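You operate a simulated robot arm through the tools that you are given. There is no shell and no other tool.

The job below is to be done with a simulated two-armed robot. You get a single attempt, and the scene is never put back.

## Task
Round the grey pipe in the rounding clamp, then stand it in the white tray.
Fine: wind the purple knob in till the small gauge points into the green, wait for the green lamp, wind the knob fully back before the pipe comes out. Set down upright: what you pick out.

It is judged by the outcome, as a careful person would: the job done as asked, and still so three seconds after it is handed in. It fails if anything else is knocked over, pushed out of place, dropped, spilled or broken.

## Robot
Two 6-joint arms with fingered hands on one trunk that stands fixed in place. Base frame: the origin is at the foot of the trunk, x ahead of it, y to its left, z up; the work surface is at about z = 0.9. Units: m, degrees, N and s.
The left shoulder is at [0.07, 0.191, 0.929], the right one opposite. Payload 4.7 kg a hand.
The TCP of each hand is the grasp point between the finger pads, 0.036 m short of the fingertips. In the tool frame z runs along the fingers and y along their closing line. The gripper opens to 0.12 m. The gripper's body begins 0.042 m behind the TCP. The gripper is a hand of 5 fingers: y runs from the thumb to the fingers, the wrist lies at [-0.018, -0.113, -0.198] in the tool frame, and closing takes about 1.5 s.
Orientation is that of the tool frame in the base frame, as a unit quaternion [x, y, z, w]. With the fingers straight down and the wrist toward the robot, the tool's x, y and z point along [0, 1, 0], [1, 0, 0] and [0, 0, -1] of the base frame.

## Interface
- The arms move only by the tool send_rows. It takes "left_plan", "right_plan" or both (then of equal length, played together; a hand with none holds still); each is a list of rows, each a list of 2 entries, a list of its own where there are three numbers: the shift along the base's x, y, z in m, then the turn, a rotation vector about the base's x, y, z in degrees. In form: [[[dx, dy, dz], [wx, wy, wz]], ...]. A call has 1 to 20 rows; each row shifts and turns the commanded pose from where the row before left it. "left_claw" and "right_claw" are, for a hand that has rows, the finger opening in m, from 0 to 0.12, set as the call begins (left out, the last holds). A row lasts 0.2 s, in which the tool goes at most 0.05 m and 8.6 degrees; a call with a longer step from one row to the next is refused whole, and so is a gripper value outside its range. A pose out of reach is approached as far as the arm can. The call stops where the force on the tool passes 70 N (or 10 N more than at its start, if that is more) or the arm is blocked; 0.2 s more then pass. Each finger travels about 0.045 m/s and halts on what it meets, pressing with about 25 N; the grip force reading is that of the motor and also rises with nothing between the fingers. The clock runs only during rows and for 0.2 s after the last one: add rows that do not move to give the fingers time. It gives the time, the measured TCP pose, the force on the tool (base axes), the opening and the grip force at its end, in the units of the frame above (readings bear some noise), with the torque about the TCP (base axes, N m) and any sound that the robot's microphone picked up, and new pictures: "show" is both (left out), scene, wrist or none (wrist: the cameras of the hands that moved).
- Cameras (640 x 400 px; columns grow to the right, rows downward): "scene" is now at [0.1219, 0.0406, 1.2092]; the picture's right is [0.42, -0.91, 0.00], its down [-0.18, -0.08, -0.98] and it looks along [0.89, 0.41, -0.20] (base axes); focal length 310 px, centre (320, 200). "left" rides on the left gripper at [-0.073, -0.091, -0.143] in its tool frame; the picture's right is [-0.80, -0.28, 0.53], its down [0.53, -0.73, 0.42] and it looks along [0.27, 0.62, 0.74] (tool axes); focal length 234 px, centre (320, 200). "right" rides on the right gripper at [0.073, -0.091, -0.143] in its tool frame; the picture's right is [-0.80, 0.28, -0.53], its down [-0.53, -0.73, 0.42] and it looks along [-0.27, 0.62, 0.74] (tool axes); focal length 234 px, centre (320, 200). There is no depth. A picture from a camera that has moved, and an enlarged one, comes with that camera's place and axes in the base frame and with its lens. The place of the scene camera against the robot may be out by one fixed shift of up to 0.025 m in any direction.
- lift_body(by): slides the trunk up (or, below 0, down) by that many m; the arms and the scene camera ride with it, the base frame stays. It gives what a move gives, with no picture.
- move_fingers(index, middle, ring, little, thumb_bend, thumb_turn, hand): sets how far each is bent, from 0 (flat) to 100 (curled in); at 30 the hand is open as for a grip, at 70 the pads meet at the TCP. One left out holds its place. A second passes; each finger stops where it meets its share of the squeeze, and holds until it gets a number again. A gripper value or a shape takes the hand back. It gives what a move gives, with no picture; readings hold the bend of each and the force on index, middle, ring, little, thumb and palm. thumb_turn goes from beside the hand (0) to across from the fingers (100), as for a grip.
- preshape(shape, hand): the hand has 5 fingers and takes this shape, open, in about a second: jaw (thumb against the fingers, like two jaws); tri (thumb and two fingers); tip (a fingertip pinch); poke (one finger out to press); point (the index stretched); flat (the hand flat); cup (the hand cupped); fist (a fist). The gripper value then closes the fingers along that shape, each until it touches; the sizes above hold for jaw. It gives what a move gives, with no picture.
- head_to(pan, tilt): turns the head with the scene camera to pan (to the left, within 86 degrees either way) and tilt (down, from -29 to 69), counted from straight ahead of the robot. It gives what a move gives, and a new picture of the scene camera.
- zoom(camera, box): a new picture of the part [left, top, right, bottom] of that camera's present view, enlarged. No time passes.
- sign_off(): hands the job in; it is judged then, once.

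Places have to be worked out from the pictures, the camera data and where the tool is seen. Open the grippers and draw the arms clear of the work before you hand the job in, unless the task says otherwise.

The tools are called after "Call:" by a JSON object that holds its "name" and its "arguments". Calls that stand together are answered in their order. send_rows: Moves the arms, as the interface text tells. Its arguments: {"type":"object","properties":{"left_plan":{"type":"array","items":{"type":"array"}},"left_claw":{"type":"number"},"right_plan":{"type":"array","items":{"type":"array"}},"right_claw":{"type":"number"},"show":{"type":"string","enum":["both","scene","wrist","none"]}},"required":[]} The other tools are called the same way: lift_body (by) slides the trunk up or down; preshape (shape, hand) gives the hand a shape; move_fingers (index, middle, ring, little, thumb_bend, thumb_turn, hand) moves the fingers one by one; head_to (pan, tilt) turns the head that bears the scene camera; zoom (camera, box) takes an enlarged picture of a part of a camera's view; sign_off () hands the job in.

At the start:

```text
time: 0.0
left_eef_pos: [0.3738, 0.488, 1.1413]
left_orientation: [0.707, 0.707, 0.001, 0.0]
left_force: [1.1, 1.0, -0.5]
left_wrist_torque: [-0.01, -0.01, 0.01]
left_opening: 0.12
left_grip_force: 0.1
left_shape: jaw
left_bend: [30.0, 30.0, 30.0, 30.0, 30.0, 98.0]
left_finger forces: [0.0, 0.1, 0.0, 0.1, 0.0, 0.0]
right_eef_pos: [0.7019, 0.0593, 1.2219]
right_orientation: [0.707, 0.707, 0.0, -0.001]
right_force: [-0.4, -0.1, 0.0]
right_wrist_torque: [-0.01, 0.01, -0.01]
right_opening: 0.1198
right_grip_force: 0.1
right_shape: jaw
right_bend: [30.0, 30.0, 30.0, 30.0, 30.0, 98.0]
right_finger forces: [0.0, 0.0, 0.0, 0.0, 0.0, 0.1]
trunk travel left (down, up): [-0.406, 0.534]
head pan, tilt: [24.8, 11.5]
```

scene: 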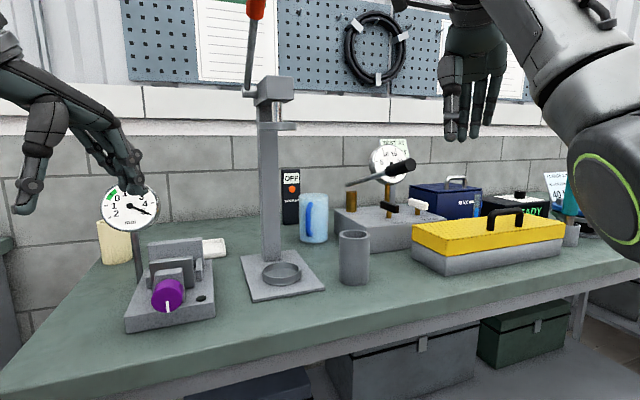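
right: 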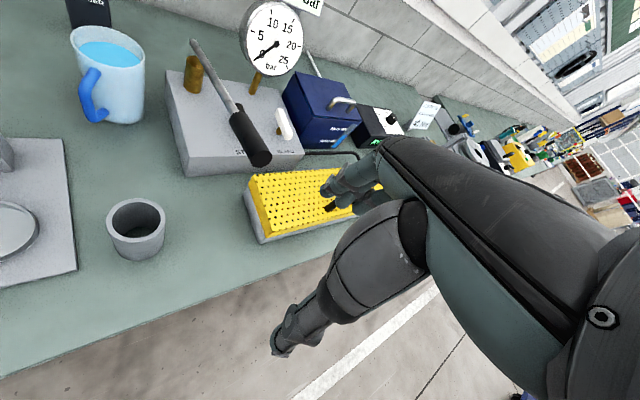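
left: 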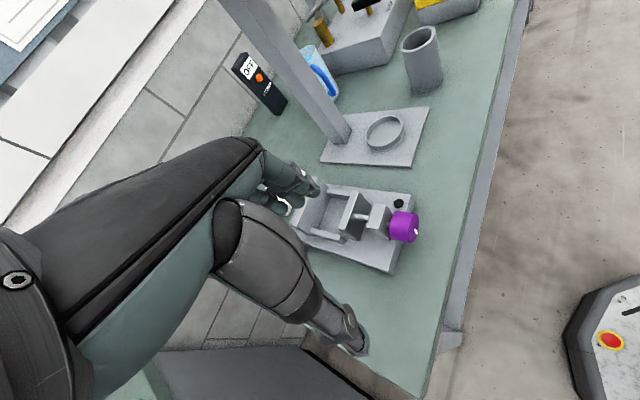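

I'll start by looking closely at the clamp, the pipe and the area for the tray in enlarged pictures.

Call:
{"name": "zoom", "arguments": {"camera": "scene", "box": [80, 170, 240, 340]}}

Call:
{"name": "zoom", "arguments": {"camera": "scene", "box": [220, 180, 420, 310]}}

Call:
{"name": "zoom", "arguments": {"camera": "left", "box": [260, 80, 460, 290]}}

```text
2.35 times, centred on (160, 255) of scene
camera zoom: at [0.1219, 0.0406, 1.2092], right [0.42, -0.91, 0.0], down [-0.18, -0.08, -0.98], along [0.89, 0.41, -0.2], focal length 729 px, centre (696, 71)
```

zoom: 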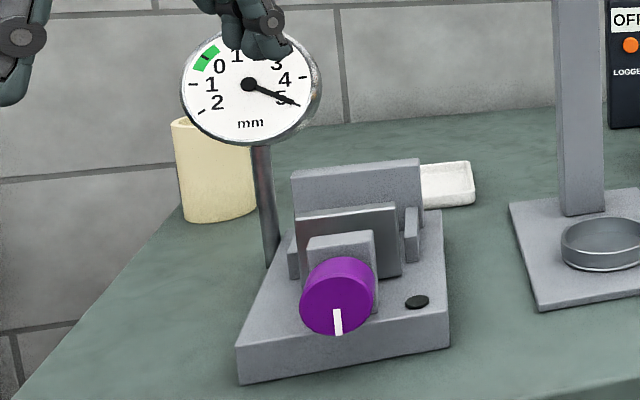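

```text
3.08 times, centred on (320, 245) of scene
camera zoom: at [0.1219, 0.0406, 1.2092], right [0.42, -0.91, 0.0], down [-0.18, -0.08, -0.98], along [0.89, 0.41, -0.2], focal length 953 px, centre (320, 62)
```

zoom: 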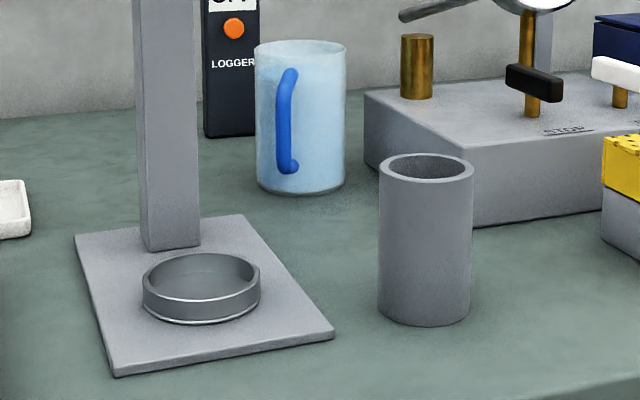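

```text
1.90 times, centred on (360, 185) of left
camera zoom: at [0.2829, 0.4148, 1.2861], right [-0.28, -0.8, -0.53], down [-0.73, 0.53, -0.42], along [0.62, 0.27, -0.74], focal length 446 px, centre (244, 229)
```

zoom: 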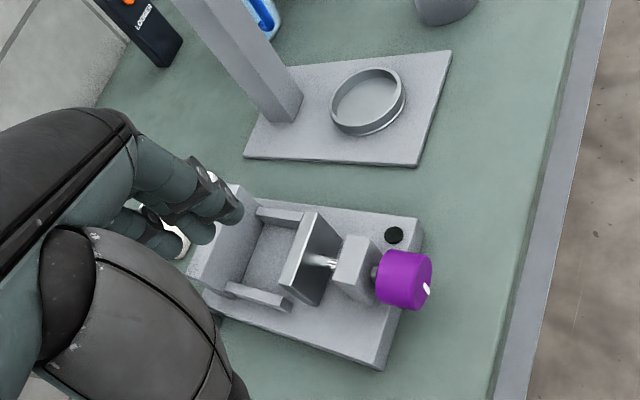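

The pipe stands at roughly (0.72, 0.23), and the clamp (about (0.5, 0.5)) has its purple knob facing the trunk, with a gauge on a post and the white tray behind it. I'll turn the head towards the clamp for a clearer look.

Call:
{"name": "head_to", "arguments": {"pan": 43, "tilt": 22}}

```text
time: 0.8
left_eef_pos: [0.374, 0.4882, 1.1418]
left_orientation: [0.707, 0.707, 0.0, 0.0]
left_force: [0.4, 0.7, -0.2]
left_wrist_torque: [0.0, 0.0, -0.01]
left_opening: 0.1195
left_grip_force: 0.0
left_shape: jaw
left_bend: [30.0, 30.0, 30.0, 30.0, 30.0, 98.0]
left_finger forces: [0.0, 0.1, 0.0, 0.0, 0.1, 0.0]
right_eef_pos: [0.7023, 0.0596, 1.2228]
right_orientation: [0.707, 0.707, 0.0, 0.0]
right_force: [-0.2, -0.2, 0.0]
right_wrist_torque: [0.0, -0.01, 0.01]
right_opening: 0.1198
right_grip_force: 0.2
right_shape: jaw
right_bend: [30.0, 30.0, 30.0, 30.0, 30.0, 98.0]
right_finger forces: [0.0, 0.0, 0.0, 0.1, 0.2, 0.0]
trunk travel left (down, up): [-0.406, 0.534]
head pan, tilt: [43.0, 22.0]
camera scene: at [0.1053, 0.0647, 1.1922], right [0.68, -0.73, 0.0], down [-0.27, -0.26, -0.93], along [0.68, 0.63, -0.37], focal length 310 px, centre (320, 200)
```

scene: 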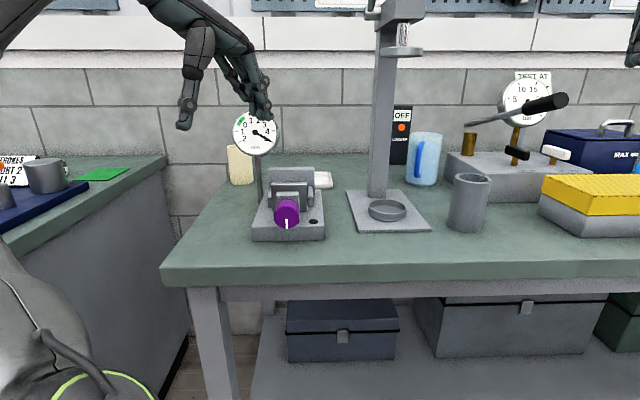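

The clamp now sits ahead of the camera; I'll enlarge it to read the gauge, jaw gap and tray.

Call:
{"name": "zoom", "arguments": {"camera": "scene", "box": [210, 100, 370, 250]}}

Call:
{"name": "zoom", "arguments": {"camera": "scene", "box": [330, 100, 550, 240]}}

Call:
{"name": "zoom", "arguments": {"camera": "scene", "box": [0, 130, 160, 240]}}

```text
2.67 times, centred on (290, 175) of scene
camera zoom: at [0.1053, 0.0647, 1.1922], right [0.68, -0.73, 0.0], down [-0.27, -0.26, -0.93], along [0.68, 0.63, -0.37], focal length 826 px, centre (400, 267)
```

zoom: 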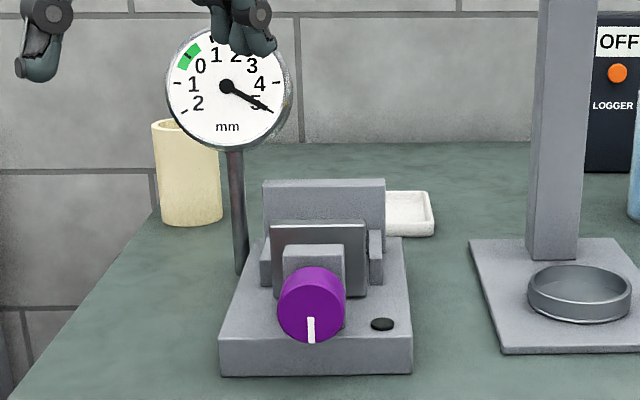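

```text
2.86 times, centred on (440, 170) of scene
camera zoom: at [0.1053, 0.0647, 1.1922], right [0.68, -0.73, 0.0], down [-0.27, -0.26, -0.93], along [0.68, 0.63, -0.37], focal length 885 px, centre (-23, 286)
```

zoom: 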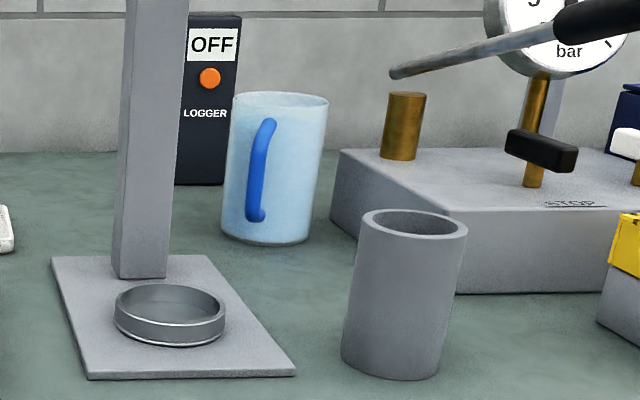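

```text
3.64 times, centred on (80, 185) of scene
camera zoom: at [0.1053, 0.0647, 1.1922], right [0.68, -0.73, 0.0], down [-0.27, -0.26, -0.93], along [0.68, 0.63, -0.37], focal length 1126 px, centre (1193, 254)
```

zoom: 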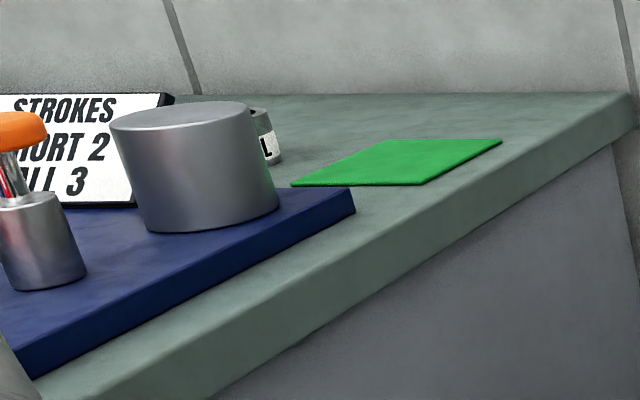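

The gauge's green arc is centred at 0 mm (needle at upper left), and it now reads about 5 mm. I want to check whether the pipe is visibly oval, since that decides which way round to place it.

Call:
{"name": "zoom", "arguments": {"camera": "right", "box": [85, 175, 185, 275]}}

Call:
{"name": "zoom", "arguments": {"camera": "left", "box": [380, 10, 470, 100]}}

```text
4.00 times, centred on (135, 225) of right
camera zoom: at [0.609, 0.1337, 1.3656], right [0.28, -0.8, 0.53], down [-0.73, -0.53, -0.42], along [0.62, -0.27, -0.74], focal length 937 px, centre (1060, 100)
```

zoom: 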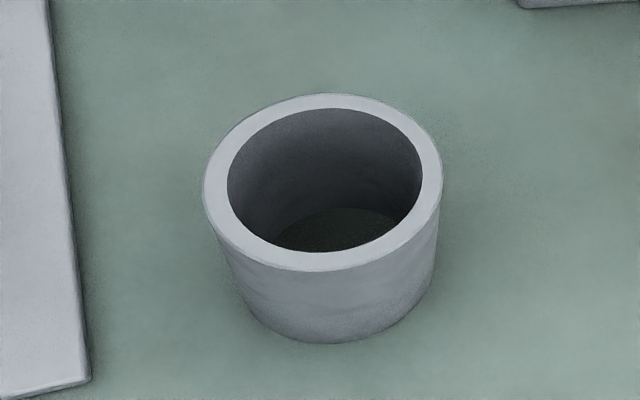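

```text
4.44 times, centred on (425, 55) of left
camera zoom: at [0.2829, 0.4148, 1.2861], right [-0.28, -0.8, -0.53], down [-0.73, 0.53, -0.42], along [0.62, 0.27, -0.74], focal length 1041 px, centre (-147, 844)
```

zoom: 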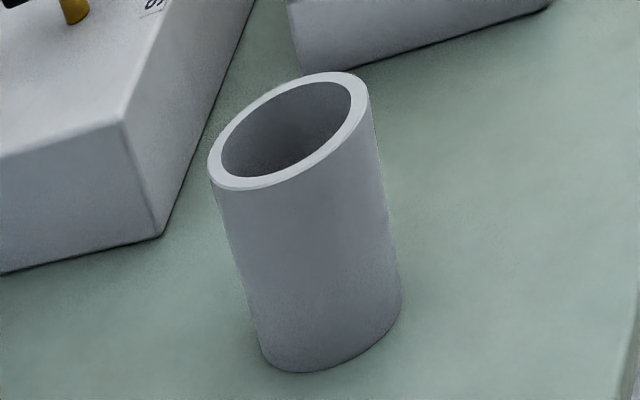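

The pipe measures about 62 mm wide and 100 mm tall at roughly (0.713, 0.228), and it looks nearly round in the wrist picture. I'll lift the left hand off the clamp and swing the right hand back and left, so its camera gets a clear view of the clamp and tray.

Call:
{"name": "send_rows", "arguments": {"left_plan": [[[-0.008, 0.017, 0.02], [0, 0, 0]], [[-0.008, 0.017, 0.02], [0, 0, 0]], [[-0.008, 0.017, 0.02], [0, 0, 0]], [[-0.008, 0.017, 0.02], [0, 0, 0]], [[-0.008, 0.017, 0.02], [0, 0, 0]], [[-0.008, 0.017, 0.02], [0, 0, 0]]], "right_plan": [[[-0.033, 0.007, 0.005], [0, 0, 8.3]], [[-0.033, 0.007, 0.005], [0, 0, 8.3]], [[-0.033, 0.007, 0.005], [0, 0, 8.3]], [[-0.033, 0.007, 0.005], [0, 0, 8.3]], [[-0.033, 0.007, 0.005], [0, 0, 8.3]], [[-0.033, 0.007, 0.005], [0, 0, 8.3]]], "show": "both"}}

```text
time: 2.2
left_eef_pos: [0.3248, 0.5912, 1.2641]
left_orientation: [0.708, 0.707, 0.001, 0.0]
left_force: [-0.2, -0.6, -0.2]
left_wrist_torque: [0.0, -0.04, -0.03]
left_opening: 0.1198
left_grip_force: 0.0
left_shape: jaw
left_bend: [30.0, 30.0, 30.0, 30.0, 30.0, 98.0]
left_finger forces: [0.0, 0.0, 0.1, 0.0, 0.0, 0.0]
right_eef_pos: [0.5588, 0.138, 1.294]
right_orientation: [0.343, 0.939, 0.0, 0.002]
right_force: [-1.2, 0.3, -0.2]
right_wrist_torque: [0.0, -0.02, 0.01]
right_opening: 0.1199
right_grip_force: 0.1
right_shape: jaw
right_bend: [30.0, 30.0, 30.0, 30.0, 30.0, 98.0]
right_finger forces: [0.0, 0.0, 0.0, 0.0, 0.0, 0.0]
right hand out of reach, approached as far as the arm can: row 1, 2, 3, 4, 5, 6
trunk travel left (down, up): [-0.406, 0.534]
head pan, tilt: [43.0, 22.0]
camera scene: at [0.1039, 0.0645, 1.1923], right [0.68, -0.73, 0.0], down [-0.27, -0.26, -0.93], along [0.68, 0.63, -0.37], focal length 310 px, centre (320, 200)
camera right: at [0.4431, 0.1168, 1.437], right [0.79, -0.3, 0.53], down [-0.06, -0.9, -0.42], along [0.6, 0.3, -0.74], focal length 234 px, centre (320, 200)
camera left: at [0.2332, 0.5173, 1.4069], right [-0.28, -0.8, -0.53], down [-0.73, 0.53, -0.42], along [0.62, 0.27, -0.74], focal length 234 px, centre (320, 200)
```

scene: 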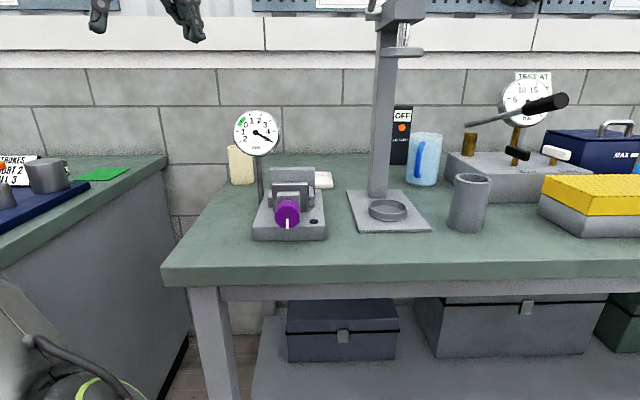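
right: 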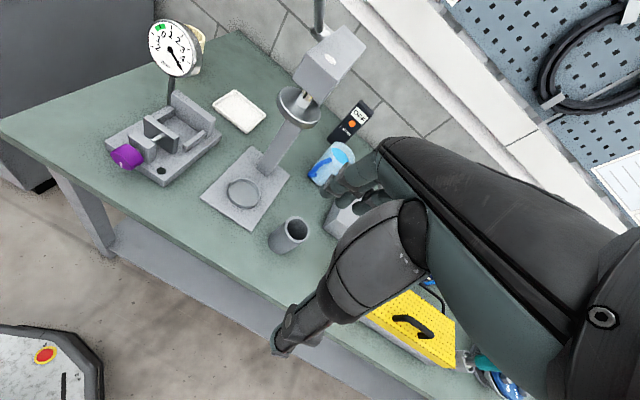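
left: 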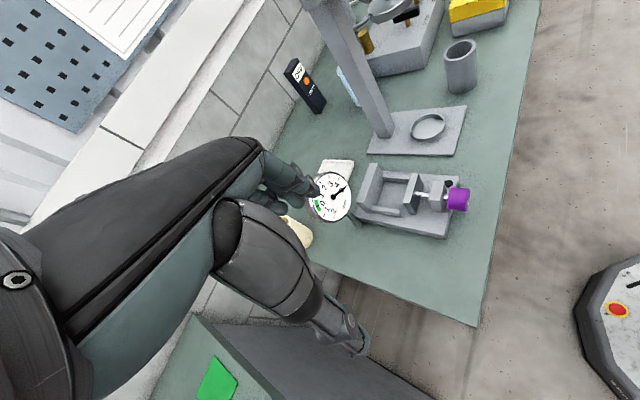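

The right hand stopped short of its commanded pose (it reports out of reach) while the left moved freely. I'll look at the right arm with the head to understand how it is posed.

Call:
{"name": "head_to", "arguments": {"pan": -20, "tilt": 5}}

Call:
{"name": "zoom", "arguments": {"camera": "right", "box": [90, 0, 310, 260]}}

```text
time: 3.5
left_eef_pos: [0.3258, 0.5911, 1.2616]
left_orientation: [0.707, 0.708, 0.0, 0.0]
left_force: [0.1, 0.0, 0.1]
left_wrist_torque: [-0.03, -0.01, -0.01]
left_opening: 0.1196
left_grip_force: 0.0
left_shape: jaw
left_bend: [30.0, 30.0, 30.0, 30.0, 30.0, 98.0]
left_finger forces: [0.0, 0.0, 0.1, 0.0, 0.0, 0.0]
right_eef_pos: [0.5613, 0.138, 1.2932]
right_orientation: [0.344, 0.939, 0.0, 0.0]
right_force: [0.9, 0.0, 0.3]
right_wrist_torque: [0.04, 0.03, -0.01]
right_opening: 0.1199
right_grip_force: 0.0
right_shape: jaw
right_bend: [30.0, 30.0, 30.0, 30.0, 30.0, 98.0]
right_finger forces: [0.0, 0.0, 0.0, 0.0, 0.0, 0.0]
trunk travel left (down, up): [-0.406, 0.534]
head pan, tilt: [-20.0, 5.0]
camera scene: at [0.1236, -0.0298, 1.2197], right [-0.34, -0.94, 0.0], down [-0.08, 0.03, -1.0], along [0.94, -0.34, -0.09], focal length 310 px, centre (320, 200)
```

scene: 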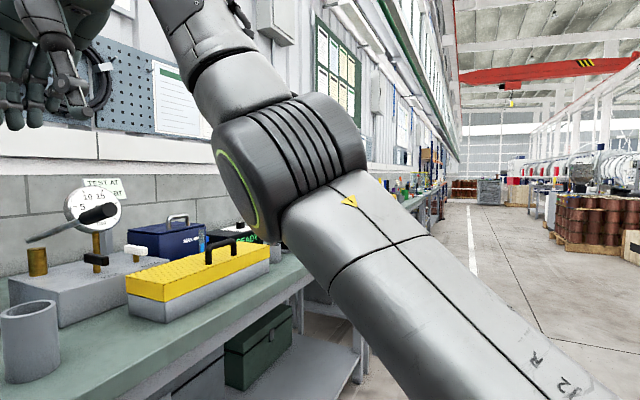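

```text
1.54 times, centred on (200, 130) of right
camera zoom: at [0.4454, 0.1174, 1.436], right [0.79, -0.31, 0.53], down [-0.07, -0.9, -0.42], along [0.6, 0.3, -0.74], focal length 360 px, centre (505, 308)
```

zoom: 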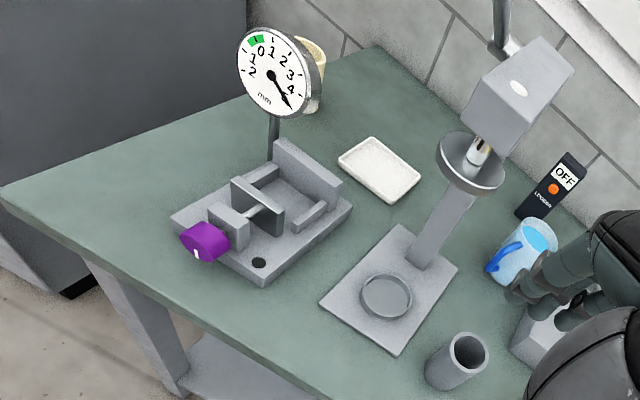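

This view shows the whole clamp, tray and press layout well. I'll enlarge the clamp and tray from this wrist camera.

Call:
{"name": "zoom", "arguments": {"camera": "right", "box": [100, 75, 230, 195]}}

Call:
{"name": "zoom", "arguments": {"camera": "right", "box": [190, 65, 300, 165]}}

Call:
{"name": "zoom", "arguments": {"camera": "left", "box": [300, 130, 500, 260]}}

```text
3.33 times, centred on (165, 135) of right
camera zoom: at [0.4454, 0.1174, 1.436], right [0.79, -0.31, 0.53], down [-0.07, -0.9, -0.42], along [0.6, 0.3, -0.74], focal length 781 px, centre (837, 417)
```

zoom: 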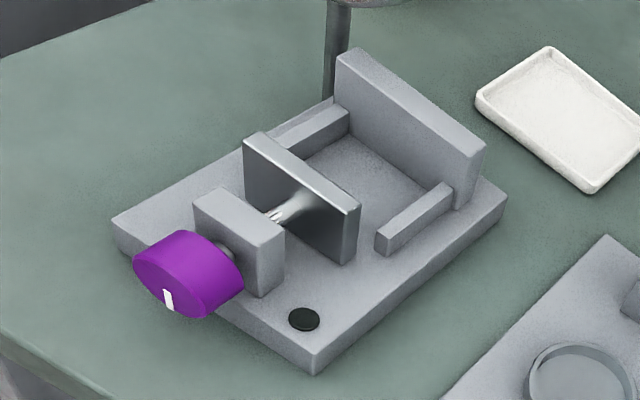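

```text
4.00 times, centred on (245, 115) of right
camera zoom: at [0.4454, 0.1174, 1.436], right [0.79, -0.31, 0.53], down [-0.07, -0.9, -0.42], along [0.6, 0.3, -0.74], focal length 937 px, centre (620, 540)
```

zoom: 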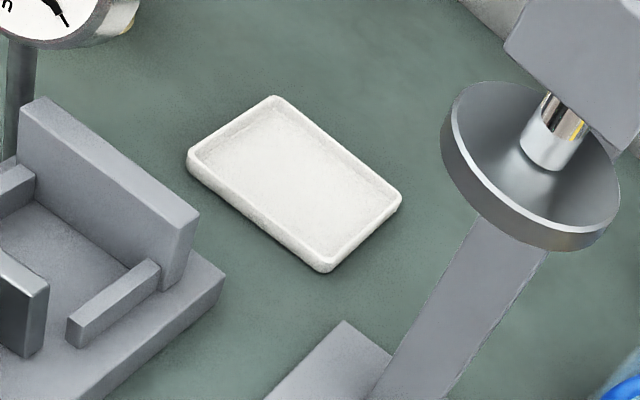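

```text
3.08 times, centred on (400, 195) of left
camera zoom: at [0.2351, 0.5175, 1.406], right [-0.28, -0.8, -0.53], down [-0.73, 0.53, -0.42], along [0.62, 0.27, -0.74], focal length 720 px, centre (74, 215)
```

zoom: 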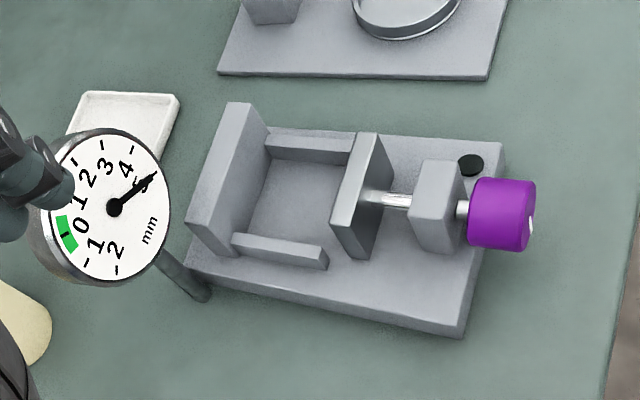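

Working from both wrist cameras: the knob centre is at about (0.429, 0.429, 0.955) with its axis at about 45° yaw. The open jaw gap is about 82 mm, centred near (0.520, 0.520), and the tray centre is near (0.695, 0.635). I'll check where the left arm lies before bringing the right hand to the knob.

Call:
{"name": "head_to", "arguments": {"pan": 60, "tilt": 5}}

```text
time: 5.1
left_eef_pos: [0.3274, 0.5901, 1.2609]
left_orientation: [0.707, 0.707, 0.0, 0.0]
left_force: [-0.8, 0.2, 0.7]
left_wrist_torque: [0.01, -0.01, 0.02]
left_opening: 0.1198
left_grip_force: 0.2
left_shape: jaw
left_bend: [30.0, 30.0, 30.0, 30.0, 30.0, 98.0]
left_finger forces: [0.1, 0.0, 0.1, 0.1, 0.1, 0.0]
right_eef_pos: [0.5611, 0.1387, 1.2928]
right_orientation: [0.343, 0.939, 0.001, 0.0]
right_force: [-1.1, 0.0, 1.3]
right_wrist_torque: [0.01, -0.03, 0.03]
right_opening: 0.1198
right_grip_force: 0.0
right_shape: jaw
right_bend: [30.0, 30.0, 30.0, 30.0, 30.0, 98.0]
right_finger forces: [0.0, 0.0, 0.1, 0.0, 0.0, 0.0]
trunk travel left (down, up): [-0.406, 0.534]
head pan, tilt: [60.0, 5.0]
camera scene: at [0.0833, 0.081, 1.2197], right [0.87, -0.5, 0.0], down [-0.04, -0.08, -1.0], along [0.5, 0.86, -0.09], focal length 310 px, centre (320, 200)
```

scene: 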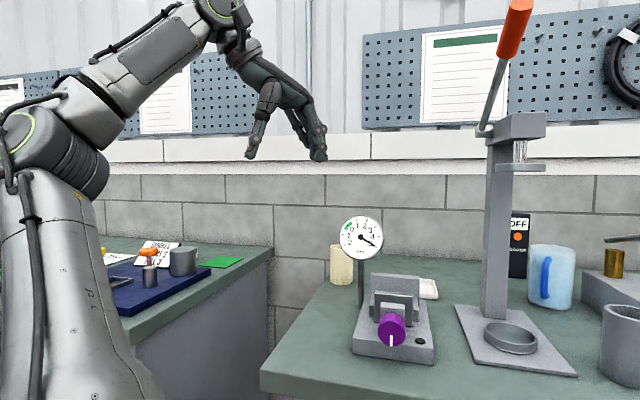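

The right elbow sits in front of the shoulder, so I'll probe how the right arm behaves lower down. I'll lower the hand, drawing it back and tilting the fingers forward towards the knob's axis direction, all in the free space in front of the bench.

Call:
{"name": "send_rows", "arguments": {"right_plan": [[[-0.02, 0.0, -0.03], [5.66, -5.66, 0]], [[-0.02, 0.0, -0.03], [5.66, -5.66, 0]], [[-0.02, 0.0, -0.03], [5.66, -5.66, 0]], [[-0.02, 0.0, -0.03], [5.66, -5.66, 0]]], "show": "scene"}}

```text
time: 6.1
left_eef_pos: [0.3268, 0.5905, 1.2616]
left_orientation: [0.708, 0.707, 0.0, 0.0]
left_force: [0.5, 0.1, 0.5]
left_wrist_torque: [-0.02, 0.02, -0.02]
left_opening: 0.1195
left_grip_force: 0.1
left_shape: jaw
left_bend: [30.0, 30.0, 30.0, 30.0, 30.0, 98.0]
left_finger forces: [0.0, 0.0, 0.1, 0.0, 0.0, 0.0]
right_eef_pos: [0.5105, 0.1536, 1.1857]
right_orientation: [0.329, 0.903, 0.253, 0.115]
right_force: [-1.2, 0.7, -0.4]
right_wrist_torque: [-0.04, 0.01, 0.0]
right_opening: 0.1196
right_grip_force: 0.0
right_shape: jaw
right_bend: [30.0, 30.0, 30.0, 30.0, 30.0, 98.0]
right_finger forces: [0.0, 0.1, 0.2, 0.0, 0.0, 0.1]
right hand out of reach, approached as far as the arm can: row 1, 2, 3, 4
trunk travel left (down, up): [-0.406, 0.534]
head pan, tilt: [60.0, 5.0]
camera scene: at [0.0834, 0.0811, 1.2198], right [0.87, -0.5, 0.0], down [-0.04, -0.08, -1.0], along [0.5, 0.86, -0.09], focal length 310 px, centre (320, 200)
```

scene: 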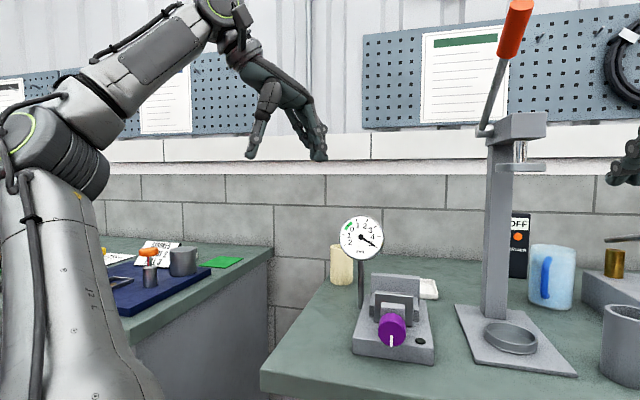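

Orientation was reached but position lags. I'll send a few still rows to see whether it is only slow to converge.

Call:
{"name": "send_rows", "arguments": {"right_plan": [[[0, 0, 0], [0, 0, 0]], [[0, 0, 0], [0, 0, 0]], [[0, 0, 0], [0, 0, 0]]], "show": "none"}}

```text
time: 6.9
left_eef_pos: [0.3267, 0.5913, 1.261]
left_orientation: [0.707, 0.707, 0.0, -0.001]
left_force: [0.3, 0.1, 0.2]
left_wrist_torque: [-0.01, 0.02, -0.01]
left_opening: 0.1194
left_grip_force: 0.1
left_shape: jaw
left_bend: [30.0, 30.0, 30.0, 30.0, 30.0, 98.0]
left_finger forces: [0.1, 0.0, 0.0, 0.0, 0.0, 0.0]
right_eef_pos: [0.5099, 0.1546, 1.1861]
right_orientation: [0.329, 0.903, 0.251, 0.115]
right_force: [0.0, 0.0, 0.6]
right_wrist_torque: [-0.02, 0.02, 0.0]
right_opening: 0.1195
right_grip_force: 0.1
right_shape: jaw
right_bend: [30.0, 30.0, 30.0, 30.0, 30.0, 98.0]
right_finger forces: [0.0, 0.0, 0.1, 0.1, 0.0, 0.0]
trunk travel left (down, up): [-0.406, 0.534]
head pan, tilt: [60.0, 5.0]
```

The right arm seems cramped because its shoulder is lower than its wrist. I'll raise the trunk 0.3 m so the arms can reach down onto the bench more naturally; nothing is above the hands.

Call:
{"name": "lift_body", "arguments": {"by": 0.3}}

Call:
{"name": "head_to", "arguments": {"pan": 45, "tilt": 35}}

```text
time: 9.9
left_eef_pos: [0.3275, 0.5909, 1.563]
left_orientation: [0.707, 0.707, 0.0, 0.0]
left_force: [-0.5, -0.6, -1.3]
left_wrist_torque: [0.0, 0.02, 0.0]
left_opening: 0.1197
left_grip_force: 0.1
left_shape: jaw
left_bend: [30.0, 30.0, 30.0, 30.0, 30.0, 98.0]
left_finger forces: [0.1, 0.0, 0.0, 0.0, 0.0, 0.0]
right_eef_pos: [0.5104, 0.1541, 1.486]
right_orientation: [0.329, 0.903, 0.252, 0.115]
right_force: [-0.3, -0.6, -0.9]
right_wrist_torque: [0.01, 0.01, -0.04]
right_opening: 0.1199
right_grip_force: 0.1
right_shape: jaw
right_bend: [30.0, 30.0, 30.0, 30.0, 30.0, 98.0]
right_finger forces: [0.1, 0.0, 0.1, 0.0, 0.1, 0.1]
trunk travel left (down, up): [-0.706, 0.234]
head pan, tilt: [60.0, 5.0]
```

```text
time: 10.8
left_eef_pos: [0.327, 0.5908, 1.5622]
left_orientation: [0.707, 0.707, 0.0, 0.0]
left_force: [0.7, -0.2, -0.1]
left_wrist_torque: [0.06, -0.02, 0.0]
left_opening: 0.1198
left_grip_force: 0.0
left_shape: jaw
left_bend: [30.0, 30.0, 30.0, 30.0, 30.0, 98.0]
left_finger forces: [0.1, 0.0, 0.0, 0.1, 0.0, 0.1]
right_eef_pos: [0.5095, 0.156, 1.4861]
right_orientation: [0.329, 0.903, 0.252, 0.115]
right_force: [0.9, -0.1, 0.3]
right_wrist_torque: [0.01, 0.01, -0.01]
right_opening: 0.1197
right_grip_force: 0.0
right_shape: jaw
right_bend: [30.0, 30.0, 30.0, 30.0, 30.0, 98.0]
right_finger forces: [0.1, 0.0, 0.0, 0.0, 0.1, 0.0]
trunk travel left (down, up): [-0.706, 0.234]
head pan, tilt: [45.0, 35.0]
camera scene: at [0.0996, 0.0638, 1.4716], right [0.71, -0.71, 0.0], down [-0.41, -0.41, -0.82], along [0.58, 0.58, -0.57], focal length 310 px, centre (320, 200)
```

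scene: 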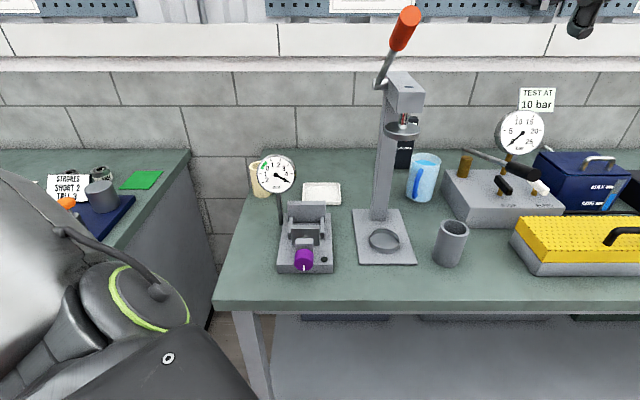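

With the higher view, I'll bring the right hand down in front of the bench while finishing the tilt, so its fingers point along the knob's axis from a safe stand-off.

Call:
{"name": "send_rows", "arguments": {"right_plan": [[[-0.019, 0.017, -0.042], [5.2, -5.2, 0]], [[-0.019, 0.017, -0.042], [5.2, -5.2, 0]], [[-0.019, 0.017, -0.042], [5.2, -5.2, 0]], [[-0.019, 0.017, -0.042], [5.2, -5.2, 0]], [[-0.019, 0.017, -0.042], [5.2, -5.2, 0]], [[-0.019, 0.017, -0.042], [5.2, -5.2, 0]], [[-0.019, 0.017, -0.042], [5.2, -5.2, 0]], [[-0.019, 0.017, -0.042], [5.2, -5.2, 0]]], "show": "scene"}}

```text
time: 12.5
left_eef_pos: [0.3256, 0.5888, 1.5636]
left_orientation: [0.707, 0.707, 0.0, -0.001]
left_force: [0.0, -0.7, -0.1]
left_wrist_torque: [-0.01, 0.02, -0.02]
left_opening: 0.1197
left_grip_force: 0.0
left_shape: jaw
left_bend: [30.0, 30.0, 30.0, 30.0, 30.0, 98.0]
left_finger forces: [0.0, 0.0, 0.0, 0.0, 0.1, 0.0]
right_eef_pos: [0.5352, 0.0155, 1.3349]
right_orientation: [0.244, 0.707, 0.567, 0.346]
right_force: [0.4, 0.0, 0.6]
right_wrist_torque: [0.02, -0.03, 0.01]
right_opening: 0.1198
right_grip_force: 0.1
right_shape: jaw
right_bend: [30.0, 30.0, 30.0, 30.0, 30.0, 98.0]
right_finger forces: [0.0, 0.0, 0.1, 0.0, 0.0, 0.1]
right hand out of reach, approached as far as the arm can: row 2, 3, 4, 5, 6, 7, 8
trunk travel left (down, up): [-0.706, 0.234]
head pan, tilt: [45.0, 35.0]
stopped in row 8 (right hand): the arm was blocked; the commanded pose is now the measured one
camera scene: at [0.099, 0.0629, 1.4717], right [0.71, -0.71, 0.0], down [-0.41, -0.41, -0.82], along [0.58, 0.58, -0.57], focal length 310 px, centre (320, 200)
```

scene: 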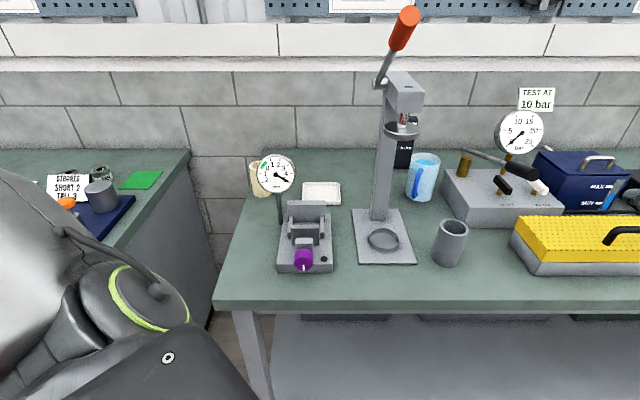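

The right arm was blocked well away from the target, so I'll look at it to see its present shape.

Call:
{"name": "head_to", "arguments": {"pan": -10, "tilt": 20}}

```text
time: 13.8
left_eef_pos: [0.3266, 0.5908, 1.563]
left_orientation: [0.708, 0.706, 0.0, -0.001]
left_force: [0.4, -0.3, 0.3]
left_wrist_torque: [-0.03, 0.0, 0.03]
left_opening: 0.1198
left_grip_force: 0.0
left_shape: jaw
left_bend: [30.0, 30.0, 30.0, 30.0, 30.0, 98.0]
left_finger forces: [0.0, 0.1, 0.1, 0.0, 0.0, 0.1]
right_eef_pos: [0.5355, 0.0172, 1.3323]
right_orientation: [0.245, 0.707, 0.566, 0.345]
right_force: [-0.3, -0.1, -0.4]
right_wrist_torque: [0.01, -0.01, 0.01]
right_opening: 0.1201
right_grip_force: 0.0
right_shape: jaw
right_bend: [30.0, 30.0, 30.0, 30.0, 30.0, 98.0]
right_finger forces: [0.1, 0.0, 0.0, 0.0, 0.0, 0.0]
trunk travel left (down, up): [-0.706, 0.234]
head pan, tilt: [-10.0, 20.0]
camera scene: at [0.129, -0.0144, 1.4954], right [-0.17, -0.98, 0.0], down [-0.34, 0.06, -0.94], along [0.93, -0.16, -0.34], focal length 310 px, centre (320, 200)
```

scene: 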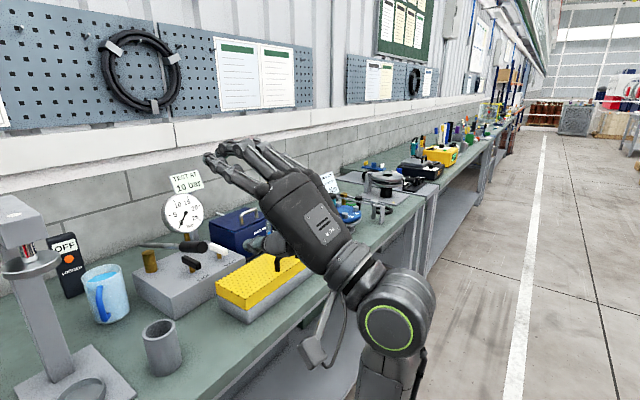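

I need to understand how this arm is mounted. I'll look down at the right shoulder and elbow.

Call:
{"name": "head_to", "arguments": {"pan": -45, "tilt": 45}}

Call:
{"name": "head_to", "arguments": {"pan": 45, "tilt": 10}}

```text
time: 14.8
left_eef_pos: [0.3259, 0.5911, 1.562]
left_orientation: [0.707, 0.707, 0.0, 0.0]
left_force: [0.3, 0.1, 1.8]
left_wrist_torque: [0.01, 0.01, -0.02]
left_opening: 0.1196
left_grip_force: 0.1
left_shape: jaw
left_bend: [30.0, 30.0, 30.0, 30.0, 30.0, 98.0]
left_finger forces: [0.0, 0.0, 0.1, 0.0, 0.0, 0.0]
right_eef_pos: [0.536, 0.0179, 1.3322]
right_orientation: [0.244, 0.708, 0.566, 0.345]
right_force: [0.2, -0.3, 0.3]
right_wrist_torque: [-0.01, -0.01, -0.02]
right_opening: 0.1198
right_grip_force: 0.0
right_shape: jaw
right_bend: [30.0, 30.0, 30.0, 30.0, 30.0, 98.0]
right_finger forces: [0.0, 0.0, 0.0, 0.0, 0.1, 0.1]
trunk travel left (down, up): [-0.706, 0.234]
head pan, tilt: [-45.0, 45.0]
camera scene: at [0.0949, -0.056, 1.4568], right [-0.71, -0.71, 0.0], down [-0.5, 0.5, -0.71], along [0.5, -0.5, -0.71], focal length 310 px, centre (320, 200)
```

scene: 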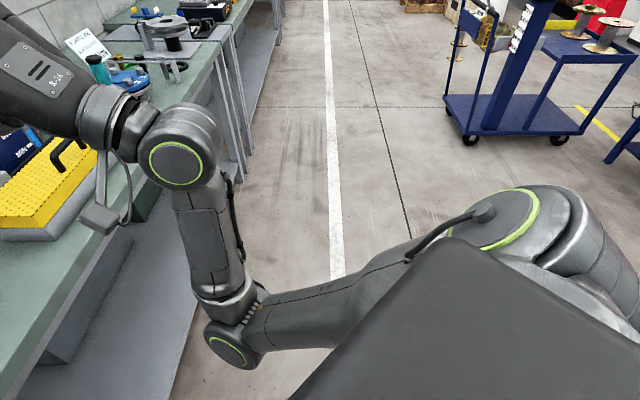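

```text
time: 16.4
left_eef_pos: [0.3249, 0.5912, 1.5627]
left_orientation: [0.707, 0.707, 0.001, 0.001]
left_force: [0.8, -0.3, 0.0]
left_wrist_torque: [0.02, 0.01, -0.02]
left_opening: 0.1197
left_grip_force: 0.2
left_shape: jaw
left_bend: [30.0, 30.0, 30.0, 30.0, 30.0, 98.0]
left_finger forces: [0.0, 0.0, 0.1, 0.0, 0.0, 0.0]
right_eef_pos: [0.5376, 0.016, 1.333]
right_orientation: [0.245, 0.708, 0.566, 0.345]
right_force: [0.4, -0.6, 0.0]
right_wrist_torque: [0.0, -0.01, -0.04]
right_opening: 0.12
right_grip_force: 0.1
right_shape: jaw
right_bend: [30.0, 30.0, 30.0, 30.0, 30.0, 98.0]
right_finger forces: [0.0, 0.0, 0.0, 0.1, 0.1, 0.0]
trunk travel left (down, up): [-0.706, 0.234]
head pan, tilt: [45.0, 10.0]
camera scene: at [0.1031, 0.0672, 1.5116], right [0.71, -0.71, 0.0], down [-0.12, -0.12, -0.98], along [0.7, 0.7, -0.17], focal length 310 px, centre (320, 200)
```

scene: 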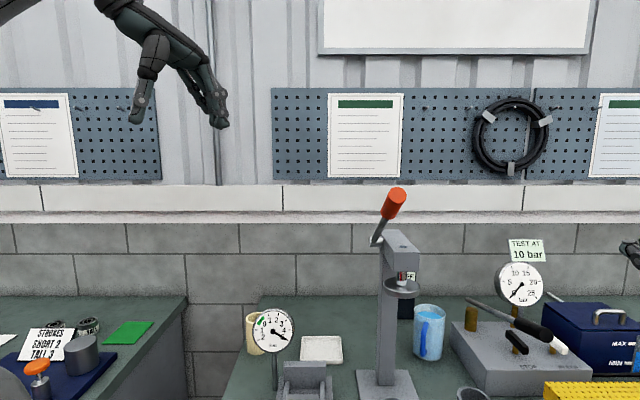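

I now see both arms work with the elbow on the outer side, and the left arm is the natural one for the clamp and tray. I'll park the right hand out to the right first, so the left has room.

Call:
{"name": "send_rows", "arguments": {"right_plan": [[[0, -0.04, 0], [0, 0, 0]], [[0, -0.04, 0], [0, 0, 0]], [[0, -0.04, 0], [0, 0, 0]], [[0, -0.04, 0], [0, 0, 0]], [[0, -0.04, 0], [0, 0, 0]], [[0, -0.04, 0], [0, 0, 0]]], "show": "none"}}

Call:
{"name": "head_to", "arguments": {"pan": -35, "tilt": 40}}

```text
time: 17.8
left_eef_pos: [0.3233, 0.5893, 1.5634]
left_orientation: [0.707, 0.707, 0.001, 0.0]
left_force: [-1.1, -1.0, 0.5]
left_wrist_torque: [0.05, -0.09, -0.01]
left_opening: 0.1196
left_grip_force: 0.1
left_shape: jaw
left_bend: [30.0, 30.0, 30.0, 30.0, 30.0, 98.0]
left_finger forces: [0.0, 0.0, 0.1, 0.1, 0.0, 0.0]
right_eef_pos: [0.534, -0.2245, 1.333]
right_orientation: [0.244, 0.707, 0.567, 0.345]
right_force: [-1.3, -1.0, -0.2]
right_wrist_torque: [0.0, -0.03, 0.03]
right_opening: 0.1196
right_grip_force: 0.1
right_shape: jaw
right_bend: [30.0, 30.0, 30.0, 30.0, 30.0, 98.0]
right_finger forces: [0.0, 0.1, 0.0, 0.0, 0.0, 0.0]
trunk travel left (down, up): [-0.706, 0.234]
head pan, tilt: [45.0, 10.0]
```

```text
time: 19.3
left_eef_pos: [0.3261, 0.5902, 1.5616]
left_orientation: [0.707, 0.707, -0.001, -0.001]
left_force: [0.7, -0.4, 0.1]
left_wrist_torque: [-0.04, -0.06, 0.0]
left_opening: 0.1198
left_grip_force: 0.1
left_shape: jaw
left_bend: [30.0, 30.0, 30.0, 30.0, 30.0, 98.0]
left_finger forces: [0.0, 0.0, 0.0, 0.0, 0.1, 0.0]
right_eef_pos: [0.5352, -0.2217, 1.3324]
right_orientation: [0.244, 0.707, 0.567, 0.344]
right_force: [0.2, -0.4, -0.5]
right_wrist_torque: [0.01, 0.0, 0.0]
right_opening: 0.1201
right_grip_force: 0.0
right_shape: jaw
right_bend: [30.0, 30.0, 30.0, 30.0, 30.0, 98.0]
right_finger forces: [0.0, 0.0, 0.0, 0.0, 0.0, 0.1]
trunk travel left (down, up): [-0.706, 0.234]
head pan, tilt: [-35.0, 40.0]
camera scene: at [0.1069, -0.0474, 1.464], right [-0.57, -0.82, 0.0], down [-0.53, 0.37, -0.77], along [0.63, -0.44, -0.64], focal length 310 px, centre (320, 200)
```

scene: 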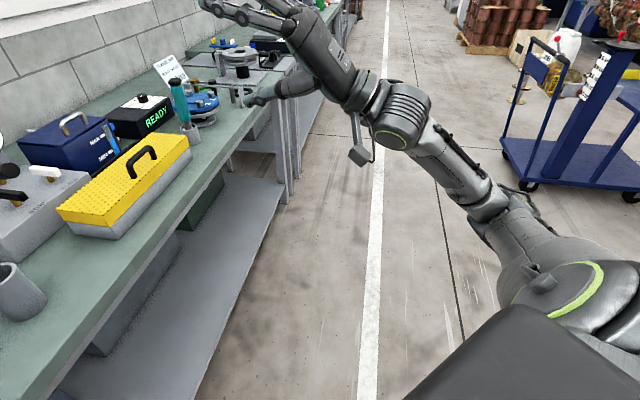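

The right arm moves freely on its own side. Reaching left would bring its elbow up against the left shoulder, so I'll use the left arm for the whole job. As a first step, well above the bench, I'll turn the left hand to the working orientation (closing line across the clamp, fingers tilted 25° forward) and bring it over towards the pipe.

Call:
{"name": "send_rows", "arguments": {"left_plan": [[[0.0188, -0.042, 0.0064], [0, 0, -7.5]], [[0.0188, -0.042, 0.0064], [0, 0, -7.5]], [[0.0188, -0.042, 0.0064], [0, 0, -7.5]], [[0.0188, -0.042, 0.0064], [0, 0, -7.5]], [[0.0188, -0.042, 0.0064], [0, 0, -7.5]], [[0.0188, -0.042, 0.0064], [0, 0, -7.5]], [[0.0188, -0.042, 0.0064], [5.89, -5.89, 0]], [[0.0188, -0.042, 0.0064], [5.89, -5.89, 0]], [[0.0188, -0.042, 0.0064], [5.89, -5.89, 0]]], "show": "none"}}

```text
time: 21.3
left_eef_pos: [0.3789, 0.3644, 1.4653]
left_orientation: [0.902, 0.373, 0.202, -0.081]
left_force: [-0.2, -0.6, 0.7]
left_wrist_torque: [-0.02, -0.04, 0.01]
left_opening: 0.1198
left_grip_force: 0.0
left_shape: jaw
left_bend: [30.0, 30.0, 30.0, 30.0, 30.0, 98.0]
left_finger forces: [0.0, 0.0, 0.0, 0.0, 0.1, 0.0]
left hand out of reach, approached as far as the arm can: row 3, 4, 5, 6, 7, 8, 9
right_eef_pos: [0.5342, -0.2217, 1.3332]
right_orientation: [0.244, 0.708, 0.566, 0.346]
right_force: [0.7, -0.5, -0.1]
right_wrist_torque: [-0.02, -0.02, 0.03]
right_opening: 0.1199
right_grip_force: 0.2
right_shape: jaw
right_bend: [30.0, 30.0, 30.0, 30.0, 30.0, 98.0]
right_finger forces: [0.1, 0.1, 0.0, 0.0, 0.0, 0.0]
trunk travel left (down, up): [-0.706, 0.234]
head pan, tilt: [-35.0, 40.0]
```

The hand got the orientation but not the position, probably because it was too high relative to the shoulder. I'll try moving it lower and outward, staying in front of the press.

Call:
{"name": "send_rows", "arguments": {"left_plan": [[[0.022, -0.023, -0.034], [0, 0, 0]], [[0.022, -0.023, -0.034], [0, 0, 0]], [[0.022, -0.023, -0.034], [0, 0, 0]], [[0.022, -0.023, -0.034], [0, 0, 0]], [[0.022, -0.023, -0.034], [0, 0, 0]], [[0.022, -0.023, -0.034], [0, 0, 0]]], "show": "none"}}

Call:
{"name": "head_to", "arguments": {"pan": 45, "tilt": 30}}

```text
time: 22.7
left_eef_pos: [0.453, 0.3336, 1.2385]
left_orientation: [0.902, 0.373, 0.199, -0.082]
left_force: [0.3, -0.5, -0.3]
left_wrist_torque: [-0.02, 0.05, 0.0]
left_opening: 0.1197
left_grip_force: 0.1
left_shape: jaw
left_bend: [30.0, 30.0, 30.0, 30.0, 30.0, 98.0]
left_finger forces: [0.1, 0.0, 0.0, 0.0, 0.0, 0.0]
left hand out of reach, approached as far as the arm can: row 1, 2, 3, 4, 5, 6
right_eef_pos: [0.5364, -0.2224, 1.3317]
right_orientation: [0.244, 0.708, 0.566, 0.344]
right_force: [0.3, 0.8, 0.0]
right_wrist_torque: [0.0, -0.02, 0.02]
right_opening: 0.12
right_grip_force: 0.0
right_shape: jaw
right_bend: [30.0, 30.0, 30.0, 30.0, 30.0, 98.0]
right_finger forces: [0.0, 0.0, 0.0, 0.0, 0.1, 0.1]
trunk travel left (down, up): [-0.706, 0.234]
head pan, tilt: [-35.0, 40.0]
```

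```text
time: 24.3
left_eef_pos: [0.4512, 0.3345, 1.2392]
left_orientation: [0.902, 0.373, 0.201, -0.081]
left_force: [-0.3, -0.7, 0.8]
left_wrist_torque: [0.01, 0.01, -0.01]
left_opening: 0.12
left_grip_force: 0.1
left_shape: jaw
left_bend: [30.0, 30.0, 30.0, 30.0, 30.0, 98.0]
left_finger forces: [0.0, 0.0, 0.0, 0.0, 0.0, 0.1]
right_eef_pos: [0.5356, -0.2226, 1.3323]
right_orientation: [0.244, 0.708, 0.566, 0.345]
right_force: [0.2, 1.1, 0.2]
right_wrist_torque: [-0.05, -0.03, -0.04]
right_opening: 0.1198
right_grip_force: 0.0
right_shape: jaw
right_bend: [30.0, 30.0, 30.0, 30.0, 30.0, 98.0]
right_finger forces: [0.1, 0.0, 0.1, 0.0, 0.0, 0.0]
trunk travel left (down, up): [-0.706, 0.234]
head pan, tilt: [45.0, 30.0]
camera scene: at [0.1014, 0.0652, 1.4793], right [0.71, -0.71, 0.0], down [-0.35, -0.35, -0.87], along [0.61, 0.61, -0.5], focal length 310 px, centre (320, 200)
```

scene: 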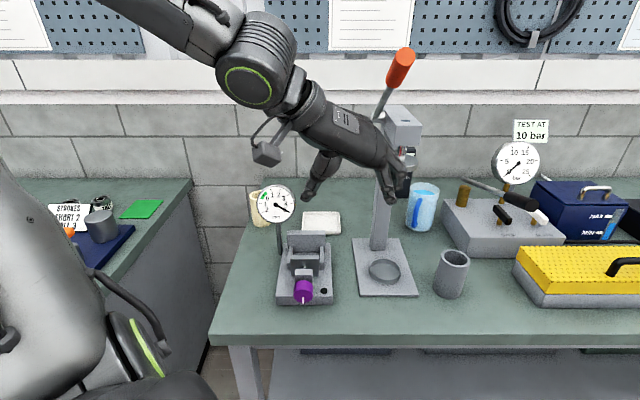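

I can now see the left arm is elbow-high, with its forearm coming from the upper left. I'll test whether a wrist-turn limit is what restricts it, by turning the hand back outward a little and then trying a rightward move.

Call:
{"name": "send_rows", "arguments": {"left_plan": [[[0, 0, 0.0], [0, 0, 8]], [[0, 0, 0.0], [0, 0, 8]], [[0, 0, 0], [0, 0, 8]], [[0, 0, 0], [0, 0, 8]]], "show": "none"}}

Call:
{"name": "send_rows", "arguments": {"left_plan": [[[0.02, -0.02, 0.0], [0, 0, 0]], [[0.02, -0.02, 0.0], [0, 0, 0]], [[0.02, -0.02, 0], [0, 0, 0]]], "show": "none"}}

```text
time: 25.3
left_eef_pos: [0.4233, 0.3945, 1.2406]
left_orientation: [0.764, 0.608, 0.169, -0.134]
left_force: [-0.2, -0.3, -0.5]
left_wrist_torque: [-0.01, -0.02, -0.01]
left_opening: 0.1197
left_grip_force: 0.0
left_shape: jaw
left_bend: [30.0, 30.0, 30.0, 30.0, 30.0, 98.0]
left_finger forces: [0.1, 0.1, 0.0, 0.0, 0.0, 0.1]
left hand out of reach, approached as far as the arm can: row 1, 2, 3, 4
right_eef_pos: [0.5356, -0.2222, 1.3322]
right_orientation: [0.244, 0.708, 0.566, 0.345]
right_force: [-0.4, 0.1, 0.4]
right_wrist_torque: [0.01, -0.03, 0.01]
right_opening: 0.12
right_grip_force: 0.1
right_shape: jaw
right_bend: [30.0, 30.0, 30.0, 30.0, 30.0, 98.0]
right_finger forces: [0.1, 0.0, 0.0, 0.1, 0.0, 0.1]
trunk travel left (down, up): [-0.706, 0.234]
head pan, tilt: [45.0, 30.0]
```

```text
time: 26.1
left_eef_pos: [0.4401, 0.4015, 1.2408]
left_orientation: [0.764, 0.607, 0.169, -0.135]
left_force: [0.1, 0.5, 0.5]
left_wrist_torque: [-0.02, -0.01, -0.01]
left_opening: 0.1198
left_grip_force: 0.1
left_shape: jaw
left_bend: [30.0, 30.0, 30.0, 30.0, 30.0, 98.0]
left_finger forces: [0.1, 0.1, 0.0, 0.0, 0.0, 0.0]
left hand out of reach, approached as far as the arm can: row 1, 2, 3
right_eef_pos: [0.5356, -0.223, 1.3318]
right_orientation: [0.243, 0.708, 0.567, 0.344]
right_force: [1.0, 0.8, 0.0]
right_wrist_torque: [-0.03, -0.02, 0.02]
right_opening: 0.1199
right_grip_force: 0.0
right_shape: jaw
right_bend: [30.0, 30.0, 30.0, 30.0, 30.0, 98.0]
right_finger forces: [0.0, 0.0, 0.0, 0.0, 0.0, 0.0]
trunk travel left (down, up): [-0.706, 0.234]
head pan, tilt: [45.0, 30.0]
```

Turning the hand shifted its position, which fits a limit on how close the wrist can come to the shoulder's own axis. I'll raise the hand relative to the shoulder and try going right from there.

Call:
{"name": "send_rows", "arguments": {"left_plan": [[[0, 0, 0.04], [0, 0, 0]], [[0, 0, 0.04], [0, 0, 0]], [[0, 0, 0.04], [0, 0, 0]], [[0, 0, 0.04], [0, 0, 0]], [[0, 0, 0.04], [0, 0, 0]], [[0, 0, 0.04], [0, 0, 0]]], "show": "none"}}

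Call:
{"name": "send_rows", "arguments": {"left_plan": [[[0.015, -0.015, 0.0], [0, 0, 0]], [[0.015, -0.015, 0.0], [0, 0, 0]], [[0.015, -0.015, 0], [0, 0, 0]], [[0.015, -0.015, 0], [0, 0, 0]]], "show": "none"}}

```text
time: 27.5
left_eef_pos: [0.4108, 0.4506, 1.4594]
left_orientation: [0.765, 0.607, 0.169, -0.132]
left_force: [-0.2, 0.4, 1.2]
left_wrist_torque: [-0.01, -0.02, 0.02]
left_opening: 0.12
left_grip_force: 0.0
left_shape: jaw
left_bend: [30.0, 30.0, 30.0, 30.0, 30.0, 98.0]
left_finger forces: [0.0, 0.0, 0.0, 0.1, 0.0, 0.0]
left hand out of reach, approached as far as the arm can: row 2, 3, 4, 5, 6
right_eef_pos: [0.5358, -0.2229, 1.3311]
right_orientation: [0.245, 0.707, 0.567, 0.345]
right_force: [-0.3, -0.6, 0.0]
right_wrist_torque: [-0.01, -0.02, -0.03]
right_opening: 0.1198
right_grip_force: 0.0
right_shape: jaw
right_bend: [30.0, 30.0, 30.0, 30.0, 30.0, 98.0]
right_finger forces: [0.0, 0.0, 0.1, 0.0, 0.1, 0.0]
trunk travel left (down, up): [-0.706, 0.234]
head pan, tilt: [45.0, 30.0]
```

```text
time: 28.5
left_eef_pos: [0.4367, 0.4458, 1.4265]
left_orientation: [0.764, 0.607, 0.17, -0.135]
left_force: [0.4, 0.0, 0.1]
left_wrist_torque: [0.02, 0.01, 0.0]
left_opening: 0.12
left_grip_force: 0.1
left_shape: jaw
left_bend: [30.0, 30.0, 30.0, 30.0, 30.0, 98.0]
left_finger forces: [0.0, 0.0, 0.1, 0.0, 0.0, 0.0]
left hand out of reach, approached as far as the arm can: row 1, 2, 3, 4
right_eef_pos: [0.5357, -0.2226, 1.3332]
right_orientation: [0.244, 0.708, 0.566, 0.344]
right_force: [0.4, 0.0, -0.2]
right_wrist_torque: [0.0, 0.02, 0.02]
right_opening: 0.12
right_grip_force: 0.1
right_shape: jaw
right_bend: [30.0, 30.0, 30.0, 30.0, 30.0, 98.0]
right_finger forces: [0.1, 0.1, 0.1, 0.0, 0.0, 0.0]
trunk travel left (down, up): [-0.706, 0.234]
head pan, tilt: [45.0, 30.0]
```

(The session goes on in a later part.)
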